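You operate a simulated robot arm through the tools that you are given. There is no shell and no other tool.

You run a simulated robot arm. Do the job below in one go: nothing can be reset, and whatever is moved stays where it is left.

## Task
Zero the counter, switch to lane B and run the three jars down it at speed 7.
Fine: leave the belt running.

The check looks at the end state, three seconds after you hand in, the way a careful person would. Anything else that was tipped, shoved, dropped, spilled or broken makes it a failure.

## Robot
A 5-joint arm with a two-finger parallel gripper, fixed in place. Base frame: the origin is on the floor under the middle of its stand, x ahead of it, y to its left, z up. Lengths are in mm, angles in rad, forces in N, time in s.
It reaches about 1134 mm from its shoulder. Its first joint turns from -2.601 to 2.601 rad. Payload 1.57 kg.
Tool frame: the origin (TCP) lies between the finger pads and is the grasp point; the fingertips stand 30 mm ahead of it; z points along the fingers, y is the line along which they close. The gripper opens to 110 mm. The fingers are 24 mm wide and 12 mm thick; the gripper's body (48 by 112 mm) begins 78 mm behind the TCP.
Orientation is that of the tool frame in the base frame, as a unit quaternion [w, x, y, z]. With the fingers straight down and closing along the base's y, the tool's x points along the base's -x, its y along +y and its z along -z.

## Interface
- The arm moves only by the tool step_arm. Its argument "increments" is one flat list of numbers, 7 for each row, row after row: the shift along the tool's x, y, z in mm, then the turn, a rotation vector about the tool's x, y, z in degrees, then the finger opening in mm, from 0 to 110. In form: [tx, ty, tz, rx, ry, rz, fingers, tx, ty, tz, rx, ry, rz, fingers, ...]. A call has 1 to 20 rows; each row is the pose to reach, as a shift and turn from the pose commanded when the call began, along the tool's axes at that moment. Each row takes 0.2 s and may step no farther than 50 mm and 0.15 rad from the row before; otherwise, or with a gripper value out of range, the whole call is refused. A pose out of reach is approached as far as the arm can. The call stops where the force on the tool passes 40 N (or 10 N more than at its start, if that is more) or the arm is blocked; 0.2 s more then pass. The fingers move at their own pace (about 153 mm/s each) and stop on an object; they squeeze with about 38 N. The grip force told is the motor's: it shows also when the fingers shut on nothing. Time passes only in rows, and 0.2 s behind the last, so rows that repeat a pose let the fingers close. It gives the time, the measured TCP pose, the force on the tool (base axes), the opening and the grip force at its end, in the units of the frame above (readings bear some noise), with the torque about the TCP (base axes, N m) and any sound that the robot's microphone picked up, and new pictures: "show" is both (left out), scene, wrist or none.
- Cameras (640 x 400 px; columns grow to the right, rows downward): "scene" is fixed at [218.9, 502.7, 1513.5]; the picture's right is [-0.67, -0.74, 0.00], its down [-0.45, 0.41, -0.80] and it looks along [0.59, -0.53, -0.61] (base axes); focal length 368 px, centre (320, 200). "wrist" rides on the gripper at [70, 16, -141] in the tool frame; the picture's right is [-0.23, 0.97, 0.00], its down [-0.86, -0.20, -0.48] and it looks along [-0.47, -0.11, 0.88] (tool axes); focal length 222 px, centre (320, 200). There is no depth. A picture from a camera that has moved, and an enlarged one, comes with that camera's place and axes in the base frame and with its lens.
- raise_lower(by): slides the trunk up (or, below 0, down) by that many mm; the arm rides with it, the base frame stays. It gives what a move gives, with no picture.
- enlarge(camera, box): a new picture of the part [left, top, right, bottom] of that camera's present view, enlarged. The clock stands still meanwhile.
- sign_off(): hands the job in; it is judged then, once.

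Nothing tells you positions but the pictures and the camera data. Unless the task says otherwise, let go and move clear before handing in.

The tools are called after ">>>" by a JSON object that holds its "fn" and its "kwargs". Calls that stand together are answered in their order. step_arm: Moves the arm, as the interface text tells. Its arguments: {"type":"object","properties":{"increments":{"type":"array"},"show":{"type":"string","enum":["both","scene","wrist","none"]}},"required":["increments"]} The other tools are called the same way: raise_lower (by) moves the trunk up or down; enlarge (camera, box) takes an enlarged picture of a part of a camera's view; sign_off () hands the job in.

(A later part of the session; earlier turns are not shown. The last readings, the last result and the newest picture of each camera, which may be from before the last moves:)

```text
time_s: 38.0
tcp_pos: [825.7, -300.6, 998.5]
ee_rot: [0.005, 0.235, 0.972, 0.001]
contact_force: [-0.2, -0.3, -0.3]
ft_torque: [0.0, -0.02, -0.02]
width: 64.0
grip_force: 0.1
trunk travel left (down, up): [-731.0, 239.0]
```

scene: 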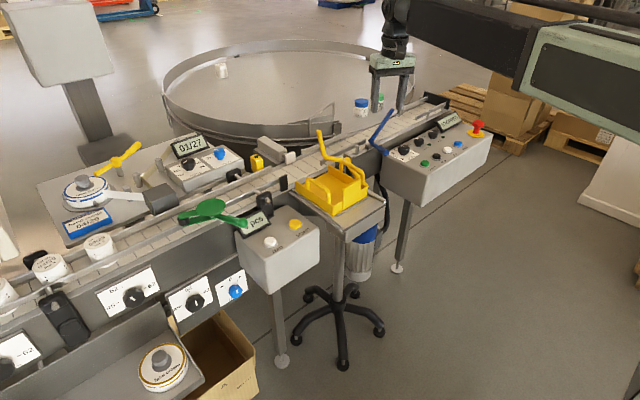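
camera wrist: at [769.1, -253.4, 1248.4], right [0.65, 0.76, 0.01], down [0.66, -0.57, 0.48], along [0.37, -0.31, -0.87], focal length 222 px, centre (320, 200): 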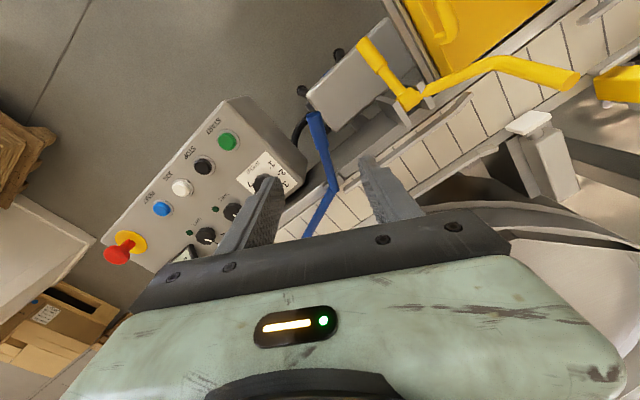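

>>> {"fn": "step_arm", "kwargs": {"increments": [0, 0, 0, 0, 0, 0, 64], "show": "both"}}

>>> {"fn": "enlarge", "kwargs": {"camera": "scene", "box": [340, 90, 440, 180]}}

>>> {"fn": "enlarge", "kwargs": {"camera": "wrist", "box": [220, 60, 420, 240]}}

```text
time_s: 38.4
tcp_pos: [824.1, -300.6, 997.7]
ee_rot: [0.005, 0.236, 0.972, 0.002]
contact_force: [-0.1, 0.2, -0.3]
ft_torque: [0.01, 0.0, 0.03]
width: 64.1
grip_force: 0.1
trunk travel left (down, up): [-731.0, 239.0]
camera wrist: at [768.8, -253.1, 1138.5], right [0.65, 0.76, 0.01], down [0.66, -0.57, 0.49], along [0.37, -0.31, -0.87], focal length 222 px, centre (320, 200)
```

scene: 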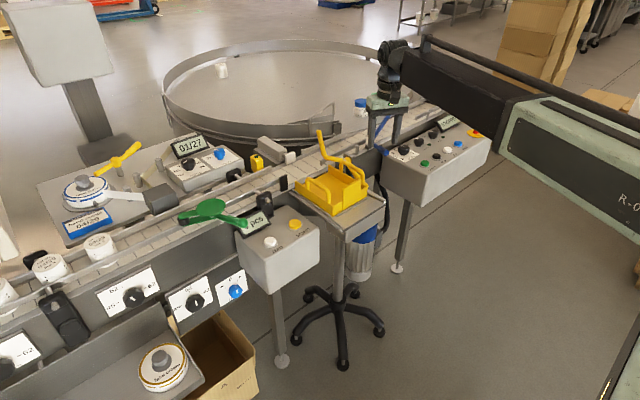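
wrist: 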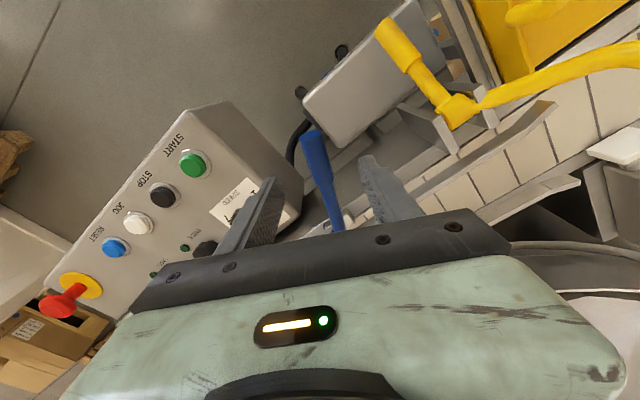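

```text
4.44 times, centred on (390, 135) of scene
camera zoom: at [218.9, 502.7, 1513.5], right [-0.67, -0.74, 0.0], down [-0.45, 0.41, -0.8], along [0.59, -0.53, -0.61], focal length 1636 px, centre (9, 489)
```

zoom: 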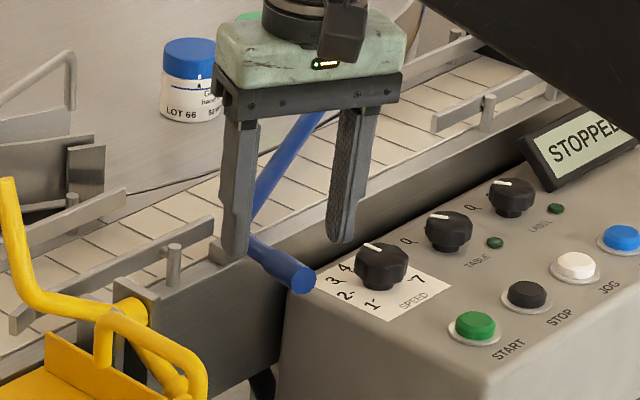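

```text
2.22 times, centred on (320, 150) of wrist
camera zoom: at [768.8, -253.1, 1138.5], right [0.65, 0.76, 0.01], down [0.66, -0.57, 0.49], along [0.37, -0.31, -0.87], focal length 494 px, centre (320, 311)
```

zoom: 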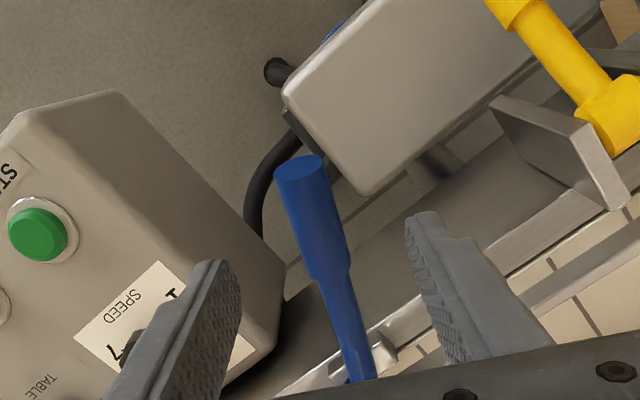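

The handle is centred between the fingers with clear space below. I'll lower the last 40 mm to cage it.

>>> {"fn": "raise_lower", "kwargs": {"by": -40}}

```text
time_s: 39.2
tcp_pos: [824.1, -299.6, 958.7]
ee_rot: [0.005, 0.235, 0.972, 0.0]
contact_force: [-0.6, 0.8, -0.4]
ft_torque: [-0.01, 0.0, 0.0]
width: 64.1
grip_force: 0.1
trunk travel left (down, up): [-691.0, 279.0]
```

The handle is caged and there's no contact. I'll narrow the fingers to 34 mm without squeezing, then swing the handle about its pivot, clockwise from above, 24° in small steps.

>>> {"fn": "step_arm", "kwargs": {"increments": [0, 0, 0, 0, 0, 0, 34, 0, 0, 0, 0, 0, 0, 34, 0, 7.47, 0, 0, 0, 4.8, 34, -0.62, 14.91, 0, 0, 0, 9.6, 34, -1.86, 22.28, 0, 0, 0, 14.4, 34, -3.7, 29.5, 0, 0, 0, 19.2, 34, -6.15, 36.57, 0, 0, 0, 24, 34], "show": "both"}}

>>> {"fn": "enlarge", "kwargs": {"camera": "scene", "box": [340, 80, 450, 180]}}

>>> {"fn": "enlarge", "kwargs": {"camera": "wrist", "box": [220, 60, 420, 240]}}

```text
time_s: 40.9
tcp_pos: [847.1, -271.0, 958.4]
ee_rot: [0.004, 0.433, 0.901, 0.001]
contact_force: [0.7, -0.4, 0.3]
ft_torque: [0.04, 0.03, -0.01]
width: 33.7
grip_force: 0.1
trunk travel left (down, up): [-691.0, 279.0]
camera wrist: at [814.7, -205.4, 1098.7], right [0.9, 0.43, 0.01], down [0.37, -0.79, 0.48], along [0.21, -0.43, -0.88], focal length 222 px, centre (320, 200)
```

scene: 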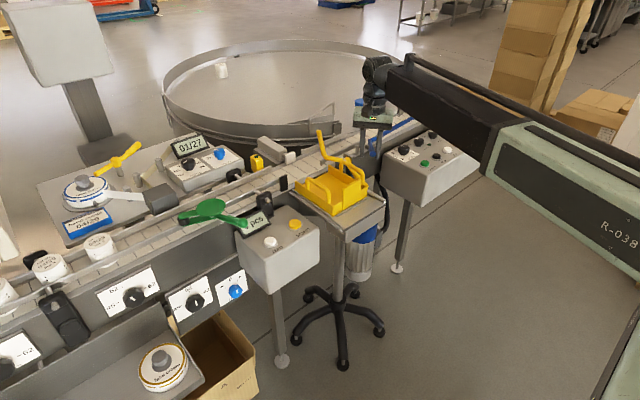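
wrist: 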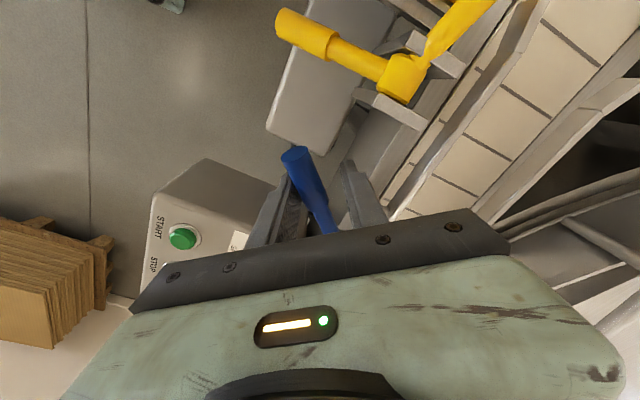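

```text
4.00 times, centred on (395, 130) of scene
camera zoom: at [218.9, 502.7, 1513.5], right [-0.67, -0.74, 0.0], down [-0.45, 0.41, -0.8], along [0.59, -0.53, -0.61], focal length 1472 px, centre (20, 480)
```

zoom: 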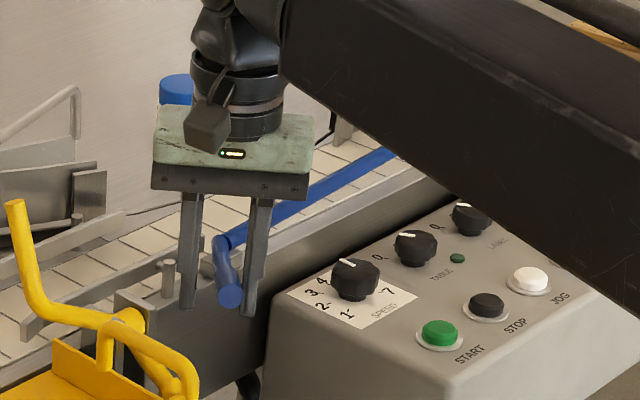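

```text
2.22 times, centred on (320, 150) of wrist
camera zoom: at [814.7, -205.4, 1098.7], right [0.9, 0.43, 0.01], down [0.37, -0.79, 0.48], along [0.21, -0.43, -0.88], focal length 494 px, centre (320, 311)
```

zoom: 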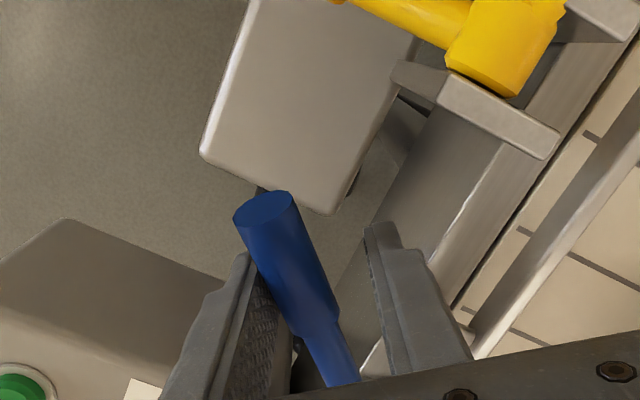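

The lever turns freely. I'll continue in 3° steps until it reaches its stop or lies parallel to the lane, watching the force.

>>> {"fn": "step_arm", "kwargs": {"increments": [0.09, 4.6, 0, 0, 0, 3, 34, -0.06, 9.19, 0, 0, 0, 6, 34, -0.45, 13.77, 0, 0, 0, 9, 34, -1.09, 18.32, 0, 0, 0, 12, 34], "show": "both"}}

>>> {"fn": "enlarge", "kwargs": {"camera": "scene", "box": [340, 80, 450, 180]}}

>>> {"fn": "enlarge", "kwargs": {"camera": "wrist", "box": [220, 60, 420, 240]}}

```text
time_s: 41.9
tcp_pos: [859.1, -264.7, 957.4]
ee_rot: [0.004, 0.525, 0.851, 0.001]
contact_force: [-13.8, -24.5, -2.0]
ft_torque: [-0.07, -0.03, 0.69]
width: 53.8
grip_force: 11.3
trunk travel left (down, up): [-691.0, 279.0]
camera wrist: at [841.8, -193.9, 1099.1], right [0.97, 0.23, 0.01], down [0.2, -0.85, 0.48], along [0.12, -0.47, -0.88], focal length 222 px, centre (320, 200)
```

scene: 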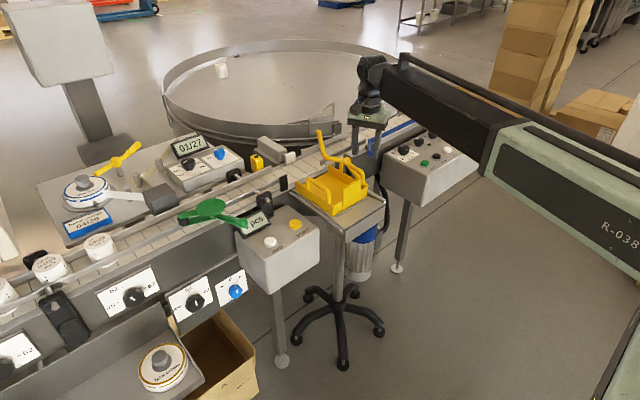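
wrist: 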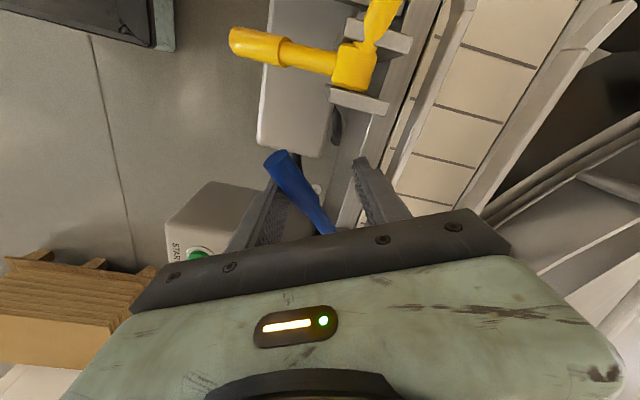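

```text
4.00 times, centred on (395, 130) of scene
camera zoom: at [218.9, 502.7, 1513.5], right [-0.67, -0.74, 0.0], down [-0.45, 0.41, -0.8], along [0.59, -0.53, -0.61], focal length 1472 px, centre (20, 480)
```

zoom: 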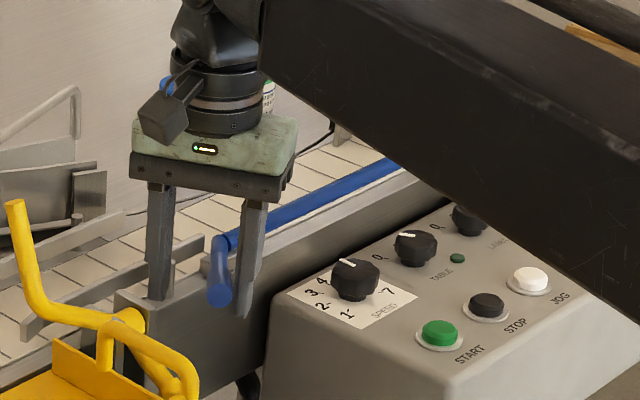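

```text
2.22 times, centred on (320, 150) of wrist
camera zoom: at [841.8, -193.9, 1099.1], right [0.97, 0.23, 0.01], down [0.2, -0.85, 0.48], along [0.12, -0.47, -0.88], focal length 494 px, centre (320, 311)
```

zoom: 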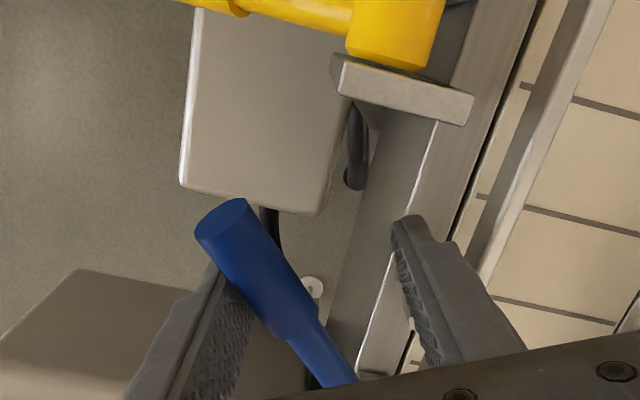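

The lever has hit its stop (about 28 N, and the fingers were pushed wider). The blade now lies along the near side of the belt. I'll ease the pressure off and see whether it stays.

>>> {"fn": "step_arm", "kwargs": {"increments": [0, -5, 0, 0, 0, 0, 50, 0, -10, 0, 0, 0, 0, 60, 0, -10, 0, 0, 0, 0, 64], "show": "wrist"}}

```text
time_s: 42.6
tcp_pos: [852.5, -265.0, 959.6]
ee_rot: [0.005, 0.524, 0.852, 0.003]
contact_force: [0.4, -0.1, 0.1]
ft_torque: [0.0, 0.0, 0.02]
width: 64.0
grip_force: 0.1
trunk travel left (down, up): [-691.0, 279.0]
camera wrist: at [834.6, -194.3, 1098.9], right [0.97, 0.24, 0.01], down [0.2, -0.85, 0.48], along [0.12, -0.47, -0.88], focal length 222 px, centre (320, 200)
```

wrist: 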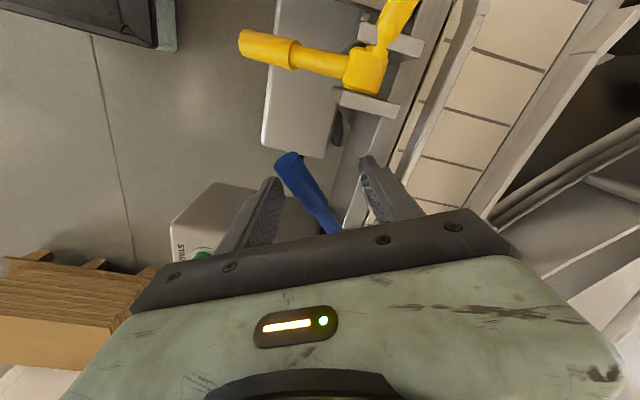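

The force is back to zero and the handle sits freely between the open fingers. I'll raise straight up clear of it.

>>> {"fn": "raise_lower", "kwargs": {"by": 150}}

```text
time_s: 44.4
tcp_pos: [852.6, -264.5, 1107.8]
ee_rot: [0.004, 0.523, 0.852, 0.001]
contact_force: [0.2, -0.6, -0.2]
ft_torque: [0.0, 0.01, -0.01]
width: 64.0
grip_force: 0.1
trunk travel left (down, up): [-841.0, 129.0]
```

Now I'll move over the front of the panel to inspect the lever position, the discharge lane and the speed knob.

>>> {"fn": "step_arm", "kwargs": {"increments": [-13.1, -31.4, 0, 0, 0, -5.52, 64, -26.3, -62.9, 0, 0, 0, -11.03, 64, -39.4, -94.3, 0, 0, 0, -16.55, 64, -52.5, -125.7, 0, 0, 0, -22.07, 64, -65.7, -157.2, 0, 0, 0, -27.58, 64, -78.8, -188.6, 0, 0, 0, -33.1, 64], "show": "both"}}

>>> {"fn": "enlarge", "kwargs": {"camera": "scene", "box": [340, 80, 480, 190]}}

>>> {"fn": "enlarge", "kwargs": {"camera": "wrist", "box": [240, 60, 480, 260]}}

```text
time_s: 45.8
tcp_pos: [719.6, -422.0, 1109.0]
ee_rot: [0.005, 0.259, 0.966, 0.001]
contact_force: [-0.2, 0.1, 0.4]
ft_torque: [-0.02, 0.02, 0.02]
width: 64.0
grip_force: 0.1
trunk travel left (down, up): [-841.0, 129.0]
camera wrist: at [665.5, -372.3, 1248.6], right [0.68, 0.73, 0.01], down [0.64, -0.6, 0.48], along [0.36, -0.33, -0.87], focal length 222 px, centre (320, 200)
```

scene: 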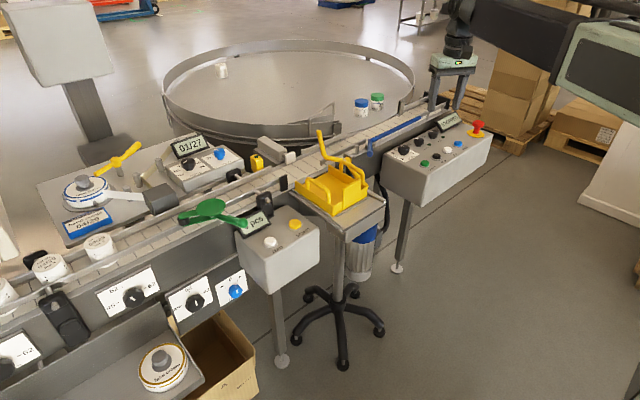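
wrist: 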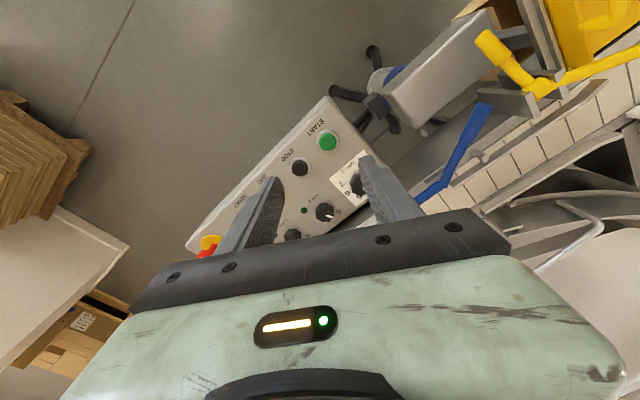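

```text
3.64 times, centred on (410, 135) of scene
camera zoom: at [218.9, 502.7, 1513.5], right [-0.67, -0.74, 0.0], down [-0.45, 0.41, -0.8], along [0.59, -0.53, -0.61], focal length 1338 px, centre (-7, 436)
```

zoom: 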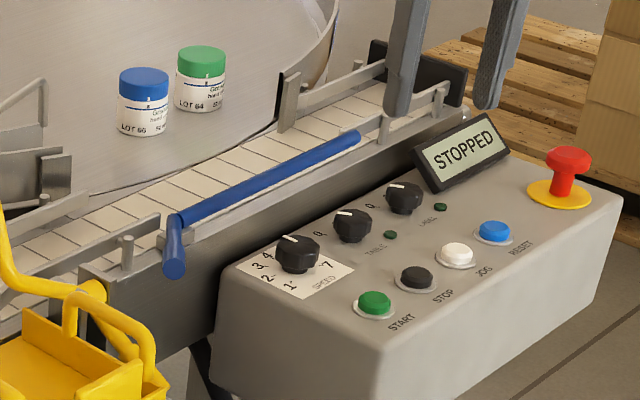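

```text
2.00 times, centred on (360, 160) of wrist
camera zoom: at [665.5, -372.3, 1248.6], right [0.68, 0.73, 0.01], down [0.64, -0.6, 0.48], along [0.36, -0.33, -0.87], focal length 444 px, centre (240, 280)
```

zoom: 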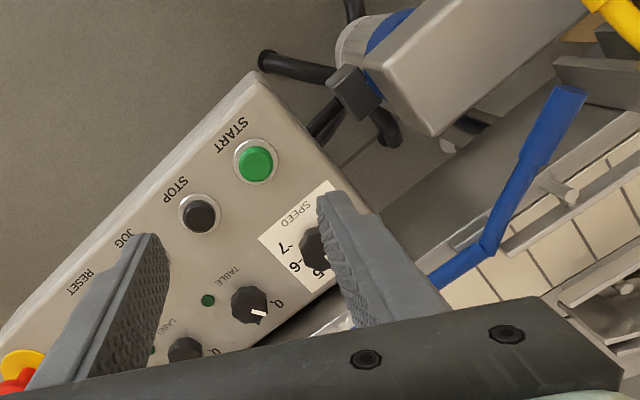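

The blade now lines up with the near rail of the straight lane, so the turntable branch (A) is closed off and the straight lane B is open. Next is the speed knob at about (844, -434): I'll move closer with the fingers closed to read its dial.

>>> {"fn": "step_arm", "kwargs": {"increments": [-40, 25.3, 0, 0, 0, 0, 0, -79.8, 50.7, 0, 0, 0, 0, 0, -79.8, 50.7, 0, 0, 0, 0, 0], "show": "wrist"}}

>>> {"fn": "enlarge", "kwargs": {"camera": "wrist", "box": [260, 90, 400, 220]}}

>>> {"fn": "enlarge", "kwargs": {"camera": "wrist", "box": [180, 60, 360, 240]}}

```text
time_s: 46.6
tcp_pos: [813.4, -415.4, 1108.4]
ee_rot: [0.005, 0.259, 0.966, 0.0]
contact_force: [-0.4, 0.7, 0.9]
ft_torque: [-0.02, 0.03, 0.0]
width: 0.0
grip_force: 20.9
trunk travel left (down, up): [-841.0, 129.0]
camera wrist: at [759.9, -366.0, 1248.6], right [0.69, 0.73, 0.01], down [0.64, -0.6, 0.48], along [0.36, -0.33, -0.87], focal length 222 px, centre (320, 200)
```

wrist: 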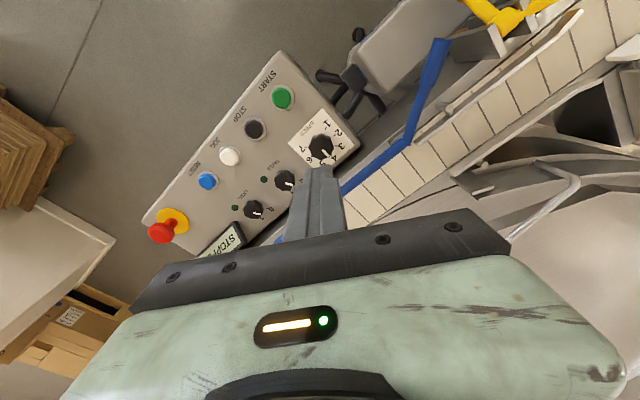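

```text
3.08 times, centred on (330, 155) of wrist
camera zoom: at [759.9, -366.0, 1248.6], right [0.69, 0.73, 0.01], down [0.64, -0.6, 0.48], along [0.36, -0.33, -0.87], focal length 684 px, centre (289, 338)
```

zoom: 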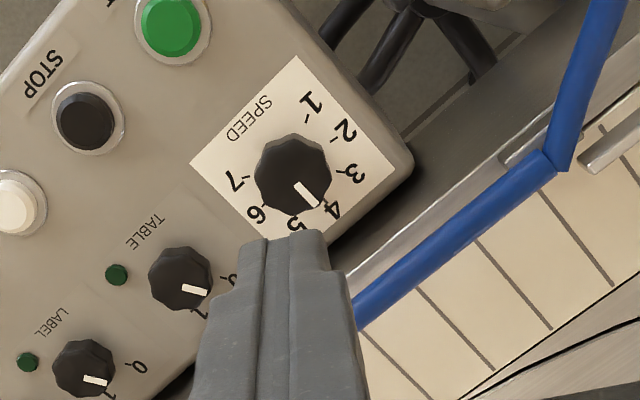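

```text
2.22 times, centred on (270, 150) of wrist
camera zoom: at [759.9, -366.0, 1248.6], right [0.69, 0.73, 0.01], down [0.64, -0.6, 0.48], along [0.36, -0.33, -0.87], focal length 494 px, centre (431, 311)
```

zoom: 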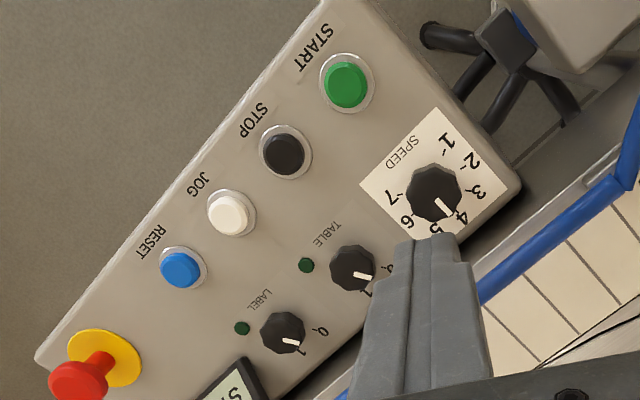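

The dial marks run 1 to 7 around a centre at about (839, -432). The pointer is at "4" (toward +x) and "7" is about 125° clockwise from above. Before turning it I'll check the TABLE and LABEL switches.

>>> {"fn": "enlarge", "kwargs": {"camera": "wrist", "box": [225, 150, 310, 225]}}

>>> {"fn": "enlarge", "kwargs": {"camera": "wrist", "box": [280, 105, 360, 180]}}

>>> {"fn": "enlarge", "kwargs": {"camera": "scene", "box": [385, 110, 465, 180]}}

```text
5.33 times, centred on (268, 188) of wrist
camera zoom: at [759.9, -366.0, 1248.6], right [0.69, 0.73, 0.01], down [0.64, -0.6, 0.48], along [0.36, -0.33, -0.87], focal length 1185 px, centre (600, 267)
```

zoom: 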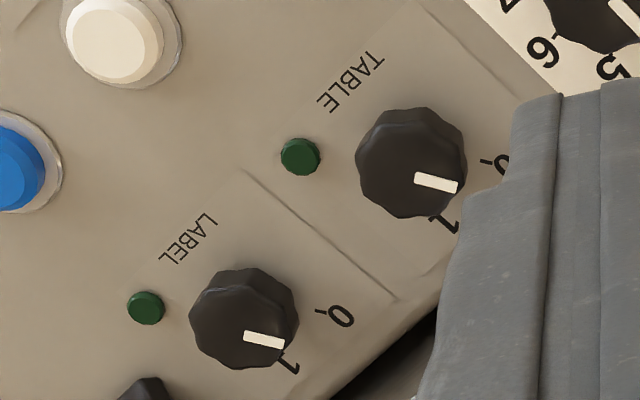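

```text
5.33 times, centred on (320, 142) of wrist
camera zoom: at [759.9, -366.0, 1248.6], right [0.69, 0.73, 0.01], down [0.64, -0.6, 0.48], along [0.36, -0.33, -0.87], focal length 1185 px, centre (320, 507)
```

zoom: 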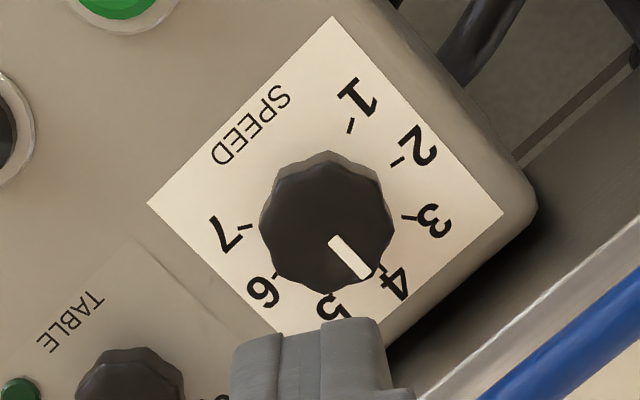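

```text
5.71 times, centred on (425, 145) of scene
camera zoom: at [218.9, 502.7, 1513.5], right [-0.67, -0.74, 0.0], down [-0.45, 0.41, -0.8], along [0.59, -0.53, -0.61], focal length 2103 px, centre (-280, 514)
```

zoom: 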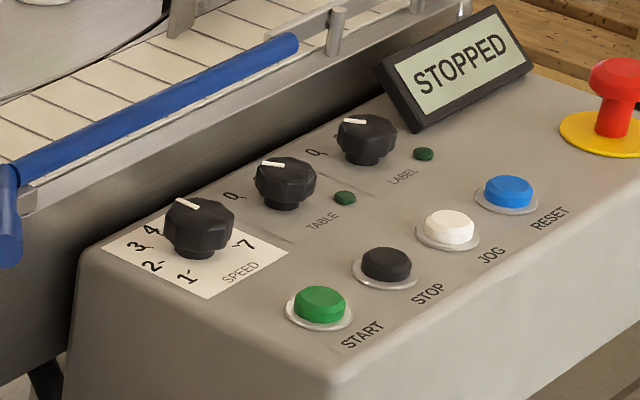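

TABLE and LABEL are both at 0. A fit to the dial ticks gives centre (836, -432), spacing 40°, 4 at 0° and 7 at -120° (clockwise), so I need a 120° clockwise turn. I'll go over the knob with the wrist pre-rolled so the turn stays mid-range.

>>> {"fn": "step_arm", "kwargs": {"increments": [-3.5, -0.4, 0, 0, 0, -7.84, 62, -7.1, -0.8, 0, 0, 0, -15.68, 62, -10.6, -1.2, 0, 0, 0, -23.51, 62, -14.1, -1.7, 0, 0, 0, -31.35, 62, -17.6, -2.1, 0, 0, 0, -39.19, 62, -21.2, -2.5, 0, 0, 0, -47.03, 62, -24.7, -2.9, 0, 0, 0, -54.86, 62, -28.2, -3.3, 0, 0, 0, -62.7, 62], "show": "both"}}

>>> {"fn": "enlarge", "kwargs": {"camera": "scene", "box": [360, 60, 480, 180]}}

>>> {"fn": "enlarge", "kwargs": {"camera": "wrist", "box": [220, 60, 420, 240]}}

```text
time_s: 48.4
tcp_pos: [837.2, -433.2, 1107.9]
ee_rot: [0.005, -0.281, 0.96, -0.003]
contact_force: [0.3, -0.4, -0.2]
ft_torque: [-0.03, 0.05, 0.01]
width: 61.9
grip_force: 0.1
trunk travel left (down, up): [-841.0, 129.0]
camera wrist: at [768.0, -456.5, 1248.4], right [-0.34, 0.94, 0.0], down [0.82, 0.29, 0.49], along [0.46, 0.16, -0.87], focal length 222 px, centre (320, 200)
```

scene: 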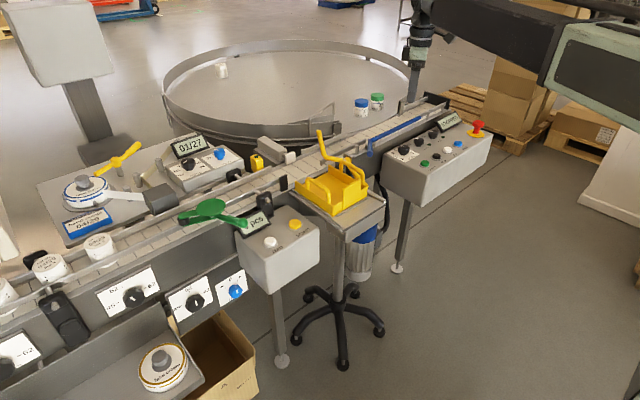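
wrist: 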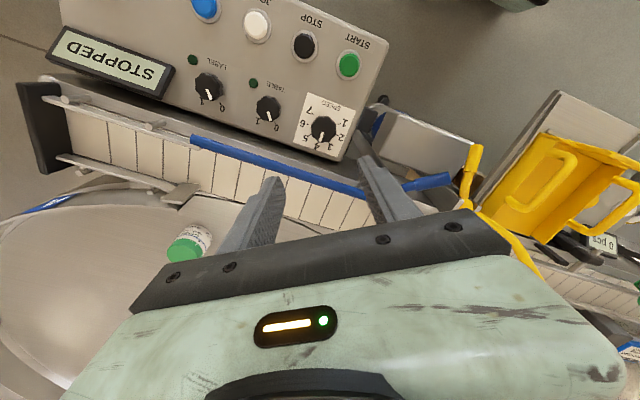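

```text
3.33 times, centred on (420, 120) of scene
camera zoom: at [218.9, 502.7, 1513.5], right [-0.67, -0.74, 0.0], down [-0.45, 0.41, -0.8], along [0.59, -0.53, -0.61], focal length 1227 px, centre (-13, 467)
```

zoom: 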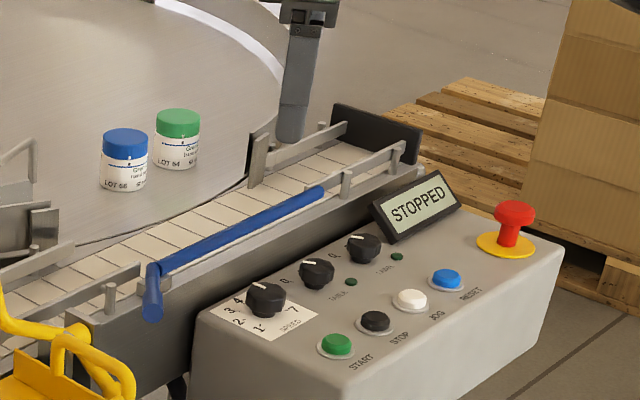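

```text
2.22 times, centred on (320, 150) of wrist
camera zoom: at [768.0, -456.5, 1248.4], right [-0.34, 0.94, 0.0], down [0.82, 0.29, 0.49], along [0.46, 0.16, -0.87], focal length 494 px, centre (320, 311)
```

zoom: 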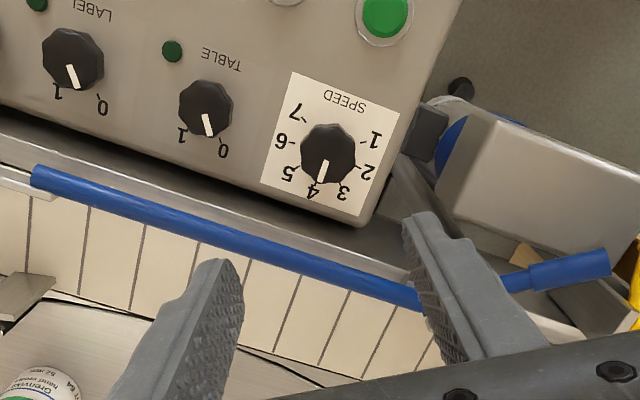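

The knob sits squarely below. Two views disagree by about 4 mm, so I'll use the average (835, -430.5). I'll nudge there and lower part way to re-check.

>>> {"fn": "step_arm", "kwargs": {"increments": [0.4, 3.5, 0, 0, 0, 0, 62], "show": "none"}}

>>> {"fn": "raise_lower", "kwargs": {"by": -150}}

```text
time_s: 48.8
tcp_pos: [836.0, -431.0, 1109.0]
ee_rot: [0.004, -0.281, 0.96, -0.001]
contact_force: [-1.1, 0.5, 0.7]
ft_torque: [-0.01, -0.01, 0.03]
width: 62.0
grip_force: 0.0
trunk travel left (down, up): [-841.0, 129.0]
```

```text
time_s: 50.5
tcp_pos: [834.0, -431.1, 957.5]
ee_rot: [0.005, -0.281, 0.96, -0.002]
contact_force: [-0.5, -0.2, -0.4]
ft_torque: [-0.04, -0.02, -0.05]
width: 61.8
grip_force: 0.0
trunk travel left (down, up): [-691.0, 279.0]
```

>>> {"fn": "step_arm", "kwargs": {"increments": [0, 0, 0, 0, 0, 0, 62], "show": "both"}}

>>> {"fn": "enlarge", "kwargs": {"camera": "scene", "box": [375, 100, 455, 180]}}

>>> {"fn": "enlarge", "kwargs": {"camera": "wrist", "box": [220, 60, 420, 240]}}

```text
time_s: 51.0
tcp_pos: [834.0, -430.3, 957.8]
ee_rot: [0.003, -0.281, 0.96, -0.001]
contact_force: [0.2, 0.6, 0.3]
ft_torque: [0.0, -0.01, 0.0]
width: 62.0
grip_force: 0.0
trunk travel left (down, up): [-691.0, 279.0]
camera wrist: at [766.0, -453.4, 1098.4], right [-0.33, 0.94, 0.0], down [0.82, 0.29, 0.49], along [0.46, 0.16, -0.87], focal length 222 px, centre (320, 200)
```

scene: 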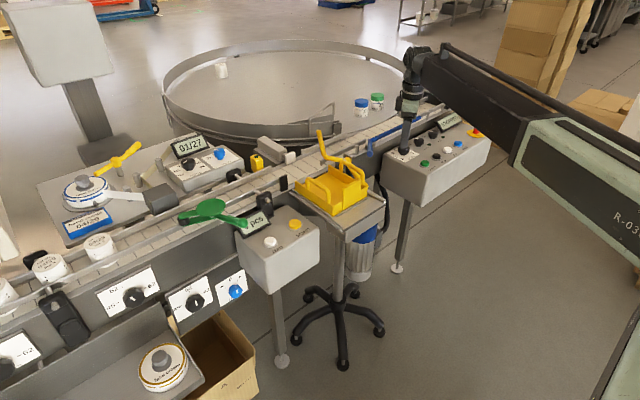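
wrist: 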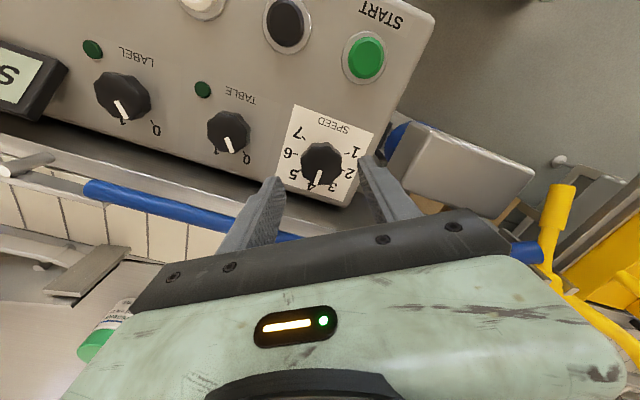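

```text
5.00 times, centred on (415, 140) of scene
camera zoom: at [218.9, 502.7, 1513.5], right [-0.67, -0.74, 0.0], down [-0.45, 0.41, -0.8], along [0.59, -0.53, -0.61], focal length 1840 px, centre (-155, 500)
```

zoom: 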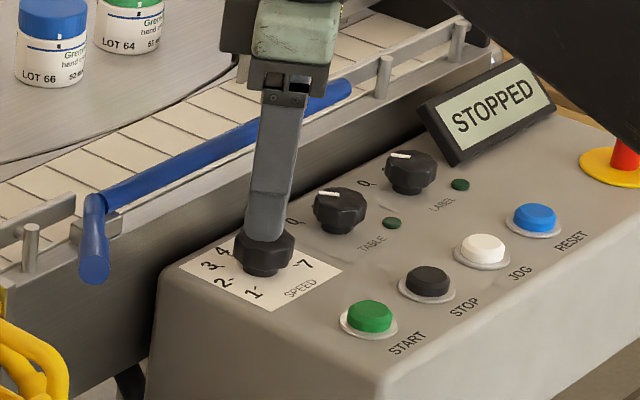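

```text
2.22 times, centred on (320, 150) of wrist
camera zoom: at [766.0, -453.4, 1098.4], right [-0.33, 0.94, 0.0], down [0.82, 0.29, 0.49], along [0.46, 0.16, -0.87], focal length 494 px, centre (320, 311)
```

zoom: 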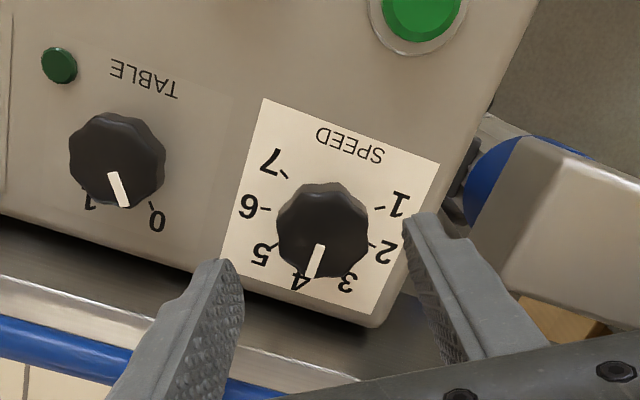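

The knob is centred between the fingers. The panel surface is at about z≈878 and the knob top at about 903. I'll lower 42 mm so the tips end at about z≈886.

>>> {"fn": "raise_lower", "kwargs": {"by": -42}}

```text
time_s: 51.8
tcp_pos: [835.3, -431.0, 915.7]
ee_rot: [0.004, -0.281, 0.96, -0.001]
contact_force: [-0.2, -0.4, -0.4]
ft_torque: [-0.03, 0.02, 0.01]
width: 62.1
grip_force: 0.1
trunk travel left (down, up): [-649.0, 321.0]
```

There was no contact on the way down. I'll close on the knob and check the grip before turning.

>>> {"fn": "step_arm", "kwargs": {"increments": [0, 0, 0, 0, 0, 0, 45, 0, 0, 0, 0, 0, 0, 20, 0, 0, 0, 0, 0, 0, 20], "show": "wrist"}}

>>> {"fn": "enlarge", "kwargs": {"camera": "wrist", "box": [240, 90, 400, 240]}}

```text
time_s: 52.6
tcp_pos: [835.4, -428.3, 916.1]
ee_rot: [0.003, -0.28, 0.96, -0.001]
contact_force: [-12.2, 12.3, -12.4]
ft_torque: [0.32, 0.38, -0.05]
width: 37.5
grip_force: 43.9
trunk travel left (down, up): [-649.0, 321.0]
camera wrist: at [765.6, -452.4, 1056.5], right [-0.33, 0.94, 0.0], down [0.82, 0.29, 0.48], along [0.46, 0.16, -0.87], focal length 222 px, centre (320, 200)
```

wrist: 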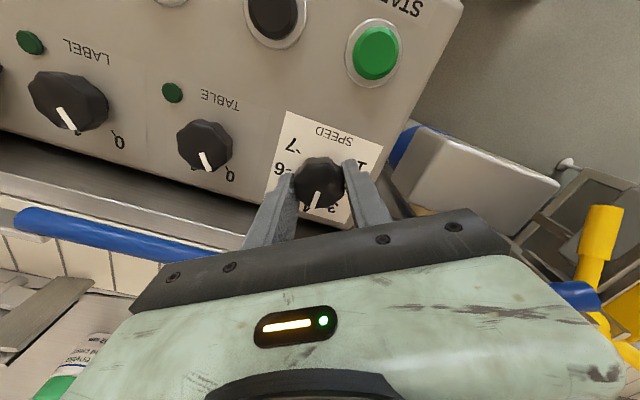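

```text
2.67 times, centred on (320, 165) of wrist
camera zoom: at [765.6, -452.4, 1056.5], right [-0.33, 0.94, 0.0], down [0.82, 0.29, 0.48], along [0.46, 0.16, -0.87], focal length 592 px, centre (320, 293)
```

zoom: 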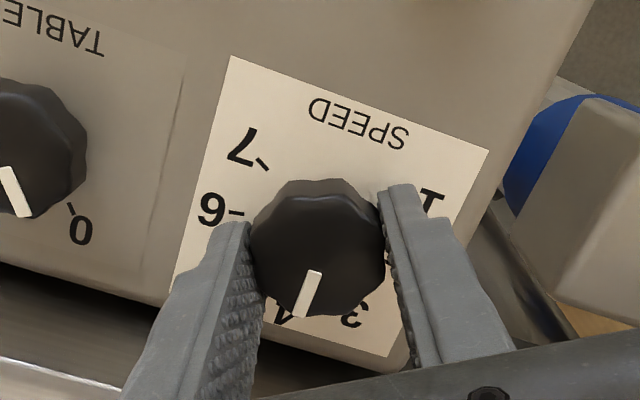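

The grip on the knob is firm (37.5 mm wide), with a slight sideways offset of about 2.5 mm that I'll relieve. I'll turn clockwise 64° first, then check.

>>> {"fn": "step_arm", "kwargs": {"increments": [0, 2.5, 0, 0, 0, 0, 20, 0, 2.5, 0, 0, 0, 8, 20, 0, 2.5, 0, 0, 0, 16, 20, 0, 2.5, 0, 0, 0, 24, 20, 0, 2.5, 0, 0, 0, 32, 20, 0, 2.5, 0, 0, 0, 40, 20, 0, 2.5, 0, 0, 0, 48, 20, 0, 2.5, 0, 0, 0, 56, 20, 0, 2.5, 0, 0, 0, 64, 20], "show": "wrist"}}

>>> {"fn": "enlarge", "kwargs": {"camera": "wrist", "box": [240, 90, 400, 240]}}

```text
time_s: 54.6
tcp_pos: [833.7, -430.7, 915.8]
ee_rot: [0.007, 0.272, 0.962, 0.0]
contact_force: [15.2, -26.1, 17.6]
ft_torque: [-0.61, -0.42, 0.0]
width: 37.5
grip_force: 42.9
trunk travel left (down, up): [-649.0, 321.0]
camera wrist: at [781.1, -379.1, 1056.0], right [0.7, 0.71, 0.01], down [0.62, -0.62, 0.49], along [0.35, -0.34, -0.87], focal length 222 px, centre (320, 200)
```

wrist: 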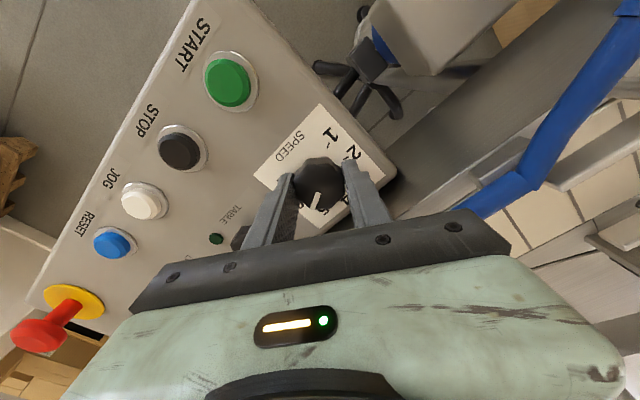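

```text
2.67 times, centred on (320, 165) of wrist
camera zoom: at [781.1, -379.1, 1056.0], right [0.7, 0.71, 0.01], down [0.62, -0.62, 0.49], along [0.35, -0.34, -0.87], focal length 592 px, centre (320, 293)
```

zoom: 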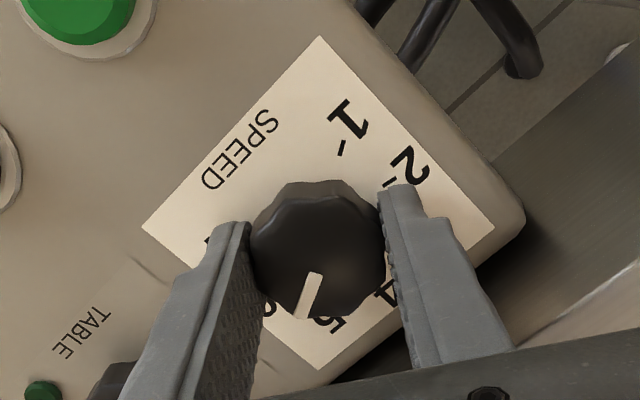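

The knob follows without slipping, but my centring overshot by about 1.6 mm (sideways force 30 N). I'll correct that and turn the remaining 56°.

>>> {"fn": "step_arm", "kwargs": {"increments": [-1.43, -0.69, 0, 0, 0, 0, 20, -1.43, -0.69, 0, 0, 0, 8, 20, -1.43, -0.69, 0, 0, 0, 16, 20, -1.43, -0.69, 0, 0, 0, 24, 20, -1.43, -0.69, 0, 0, 0, 32, 20, -1.43, -0.69, 0, 0, 0, 40, 20, -1.43, -0.69, 0, 0, 0, 48, 20, -1.43, -0.69, 0, 0, 0, 56, 20], "show": "wrist"}}

>>> {"fn": "enlarge", "kwargs": {"camera": "wrist", "box": [240, 90, 400, 240]}}

```text
time_s: 56.4
tcp_pos: [832.3, -432.2, 915.8]
ee_rot: [0.001, 0.692, 0.722, 0.003]
contact_force: [-14.1, -11.4, -8.7]
ft_torque: [-1.1, 0.14, 0.01]
width: 37.4
grip_force: 43.0
trunk travel left (down, up): [-649.0, 321.0]
camera wrist: at [845.2, -360.0, 1056.8], right [0.98, -0.19, 0.01], down [-0.17, -0.86, 0.48], along [-0.08, -0.47, -0.88], focal length 222 px, centre (320, 200)
```

wrist: 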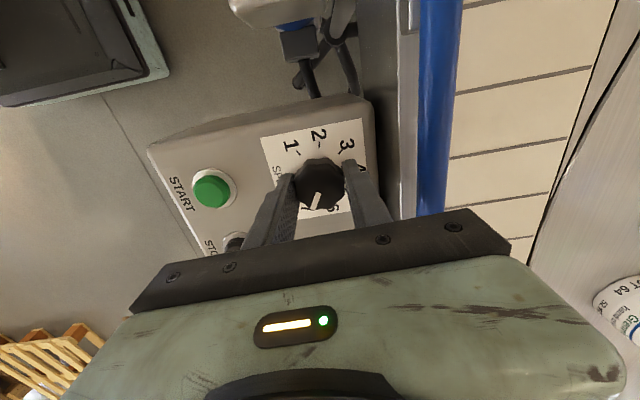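

```text
2.67 times, centred on (320, 165) of wrist
camera zoom: at [845.2, -360.0, 1056.8], right [0.98, -0.19, 0.01], down [-0.17, -0.86, 0.48], along [-0.08, -0.47, -0.88], focal length 592 px, centre (320, 293)
```

zoom: 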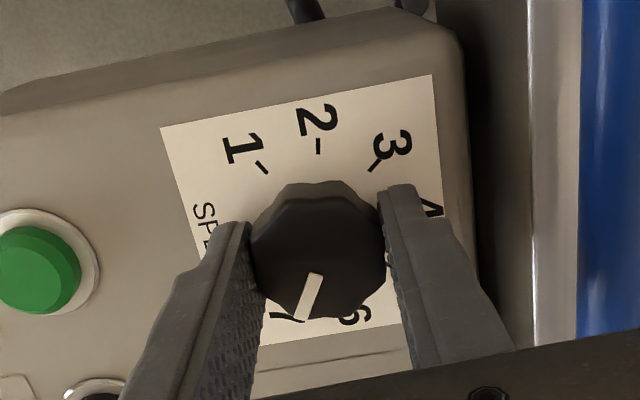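

The knob turned 120° and the pointer now lies over "7". I'll open the fingers slightly and lift clear to verify.

>>> {"fn": "step_arm", "kwargs": {"increments": [0, 0, 0, 0, 0, 0, 48, 0, 0, 0, 0, 0, 0, 50, 0, 0, 0, 0, 0, 0, 50], "show": "none"}}

```text
time_s: 57.2
tcp_pos: [834.7, -429.7, 916.2]
ee_rot: [0.004, 0.691, 0.723, 0.003]
contact_force: [-0.4, -0.5, -0.1]
ft_torque: [-0.03, -0.01, 0.04]
width: 50.1
grip_force: 0.0
trunk travel left (down, up): [-649.0, 321.0]
```

>>> {"fn": "raise_lower", "kwargs": {"by": 130}}

```text
time_s: 58.8
tcp_pos: [836.5, -429.8, 1047.7]
ee_rot: [0.003, 0.691, 0.723, 0.003]
contact_force: [-0.7, -0.4, -0.4]
ft_torque: [0.01, -0.02, -0.01]
width: 50.0
grip_force: 0.1
trunk travel left (down, up): [-779.0, 191.0]
```

>>> {"fn": "step_arm", "kwargs": {"increments": [0, 0, 0, 0, 0, 0, 80], "show": "wrist"}}

>>> {"fn": "enlarge", "kwargs": {"camera": "wrist", "box": [240, 60, 400, 210]}}

>>> {"fn": "enlarge", "kwargs": {"camera": "scene", "box": [375, 100, 475, 190]}}

```text
time_s: 59.2
tcp_pos: [835.3, -430.2, 1046.7]
ee_rot: [0.004, 0.691, 0.723, 0.002]
contact_force: [-0.4, 0.0, 0.1]
ft_torque: [-0.02, 0.01, -0.01]
width: 80.1
grip_force: 0.0
trunk travel left (down, up): [-779.0, 191.0]
camera wrist: at [846.4, -358.1, 1187.0], right [0.98, -0.18, 0.01], down [-0.17, -0.86, 0.48], along [-0.08, -0.47, -0.88], focal length 222 px, centre (320, 200)
```

wrist: 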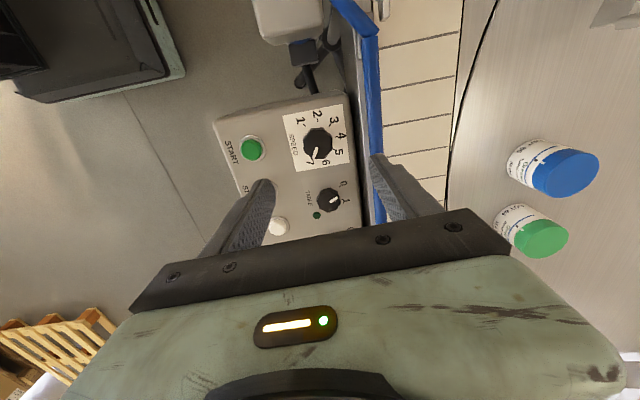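

```text
2.67 times, centred on (320, 135) of wrist
camera zoom: at [846.4, -358.1, 1187.0], right [0.98, -0.18, 0.01], down [-0.17, -0.86, 0.48], along [-0.08, -0.47, -0.88], focal length 592 px, centre (320, 373)
```

zoom: 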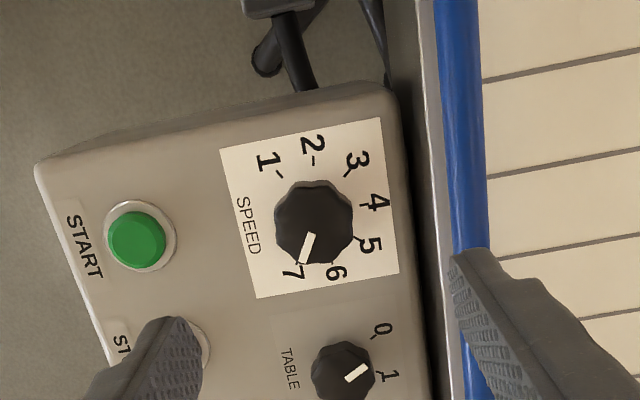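

```text
4.44 times, centred on (425, 145) of scene
camera zoom: at [218.9, 502.7, 1513.5], right [-0.67, -0.74, 0.0], down [-0.45, 0.41, -0.8], along [0.59, -0.53, -0.61], focal length 1636 px, centre (-147, 444)
```

zoom: 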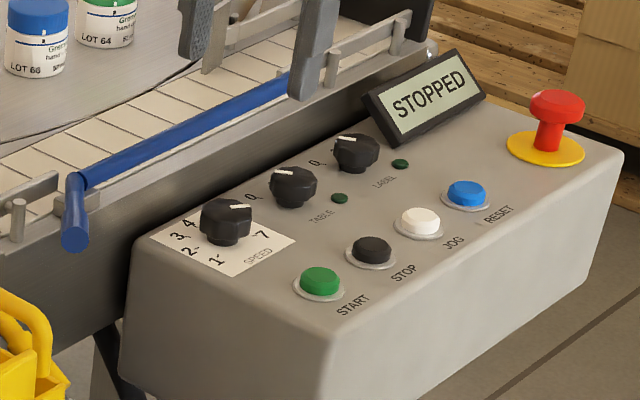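

The pointer direction measures -120°, exactly on 7. START is at about (743, -424.5, top z≈888). I'll close the fingers and position above it.

>>> {"fn": "step_arm", "kwargs": {"increments": [3.3, -30.6, 0, 0, 0, 0, 40, 6.6, -61.3, 0, 0, 0, 0, 0, 9.9, -91.9, 0, 0, 0, 0, 0, 9.9, -91.9, 0, 0, 0, 0, 0], "show": "both"}}

>>> {"fn": "enlarge", "kwargs": {"camera": "wrist", "box": [240, 60, 400, 210]}}

>>> {"fn": "enlarge", "kwargs": {"camera": "scene", "box": [375, 100, 475, 190]}}

```text
time_s: 60.2
tcp_pos: [745.2, -423.6, 1046.7]
ee_rot: [0.004, 0.691, 0.723, 0.003]
contact_force: [0.2, 0.2, 0.0]
ft_torque: [0.02, 0.02, 0.0]
width: 0.0
grip_force: 22.0
trunk travel left (down, up): [-779.0, 191.0]
camera wrist: at [754.6, -352.5, 1187.2], right [0.98, -0.18, 0.01], down [-0.17, -0.86, 0.48], along [-0.08, -0.47, -0.88], focal length 222 px, centre (320, 200)
```

scene: 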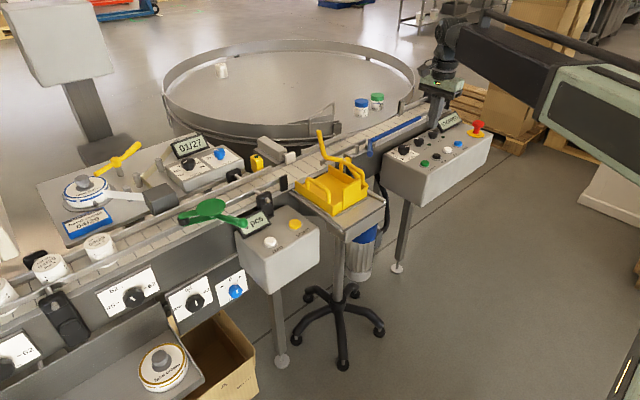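
wrist: 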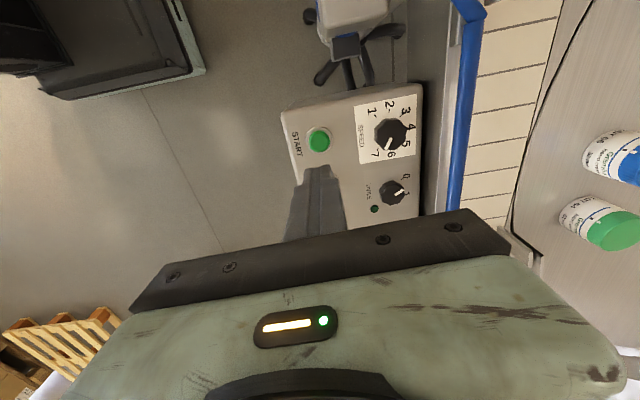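

```text
2.67 times, centred on (320, 135) of wrist
camera zoom: at [754.6, -352.5, 1187.2], right [0.98, -0.18, 0.01], down [-0.17, -0.86, 0.48], along [-0.08, -0.47, -0.88], focal length 592 px, centre (320, 373)
```

zoom: 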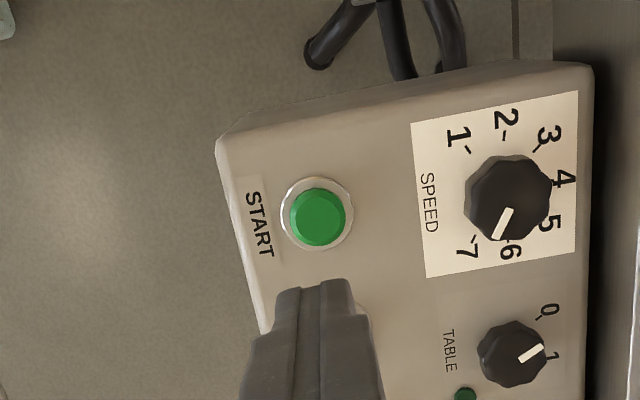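

```text
4.44 times, centred on (425, 145) of scene
camera zoom: at [218.9, 502.7, 1513.5], right [-0.67, -0.74, 0.0], down [-0.45, 0.41, -0.8], along [0.59, -0.53, -0.61], focal length 1636 px, centre (-147, 444)
```

zoom: 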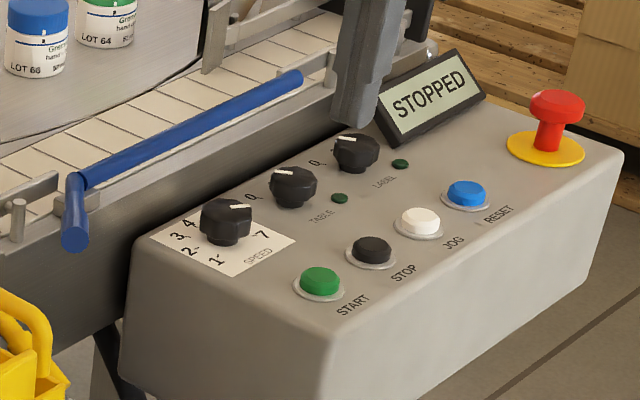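

I'm aligned over START within 2 mm. I'll lower in stages, first to about 12 mm above the cap.

>>> {"fn": "raise_lower", "kwargs": {"by": -115}}

```text
time_s: 61.6
tcp_pos: [742.5, -424.0, 930.8]
ee_rot: [0.004, 0.691, 0.723, 0.002]
contact_force: [1.3, -0.4, -0.3]
ft_torque: [0.02, 0.03, -0.02]
width: 0.0
grip_force: 21.2
trunk travel left (down, up): [-664.0, 306.0]
```

>>> {"fn": "raise_lower", "kwargs": {"by": -8}}

```text
time_s: 62.2
tcp_pos: [743.4, -424.8, 923.2]
ee_rot: [0.004, 0.69, 0.723, 0.002]
contact_force: [1.3, 0.0, 2.3]
ft_torque: [0.0, -0.03, 0.01]
width: 0.2
grip_force: 21.0
trunk travel left (down, up): [-656.0, 314.0]
heard: click
```

I heard a click at light force. I'll look at what happened.

>>> {"fn": "step_arm", "kwargs": {"increments": [0, 0, 0, 0, 0, 0, 0], "show": "both"}}

>>> {"fn": "enlarge", "kwargs": {"camera": "scene", "box": [375, 90, 485, 190]}}

```text
time_s: 62.6
tcp_pos: [742.0, -424.1, 923.0]
ee_rot: [0.003, 0.691, 0.723, 0.002]
contact_force: [0.8, -0.6, 1.6]
ft_torque: [0.01, -0.01, -0.02]
width: 0.0
grip_force: 21.1
trunk travel left (down, up): [-656.0, 314.0]
camera wrist: at [754.6, -352.8, 1064.2], right [0.98, -0.18, 0.01], down [-0.17, -0.86, 0.48], along [-0.08, -0.47, -0.88], focal length 222 px, centre (320, 200)
```

scene: 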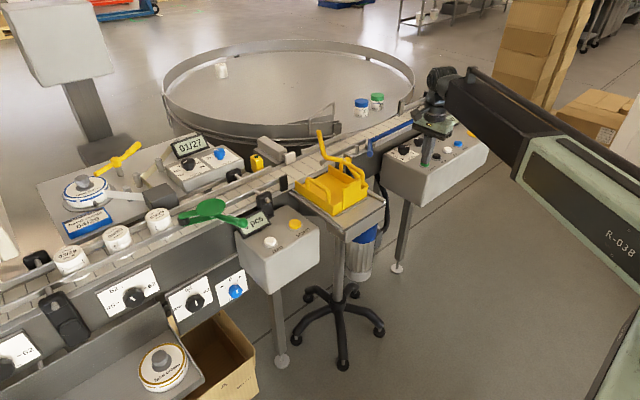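
wrist: 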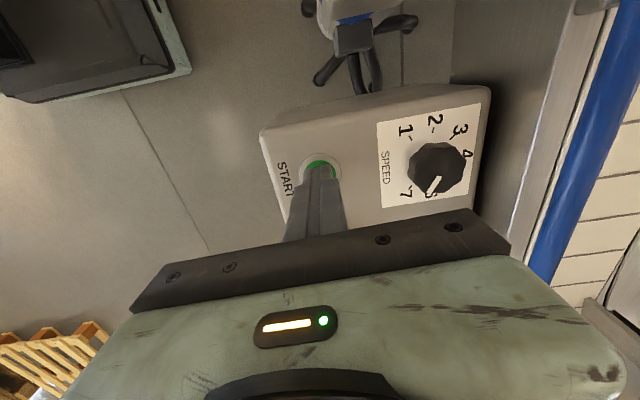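

```text
4.00 times, centred on (430, 140) of scene
camera zoom: at [218.9, 502.7, 1513.5], right [-0.67, -0.74, 0.0], down [-0.45, 0.41, -0.8], along [0.59, -0.53, -0.61], focal length 1472 px, centre (-120, 440)
```

zoom: 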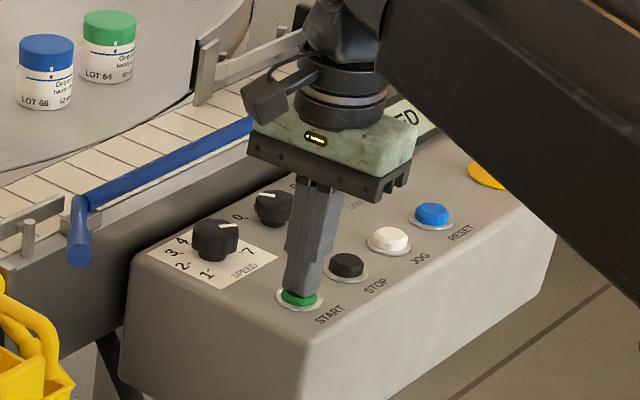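

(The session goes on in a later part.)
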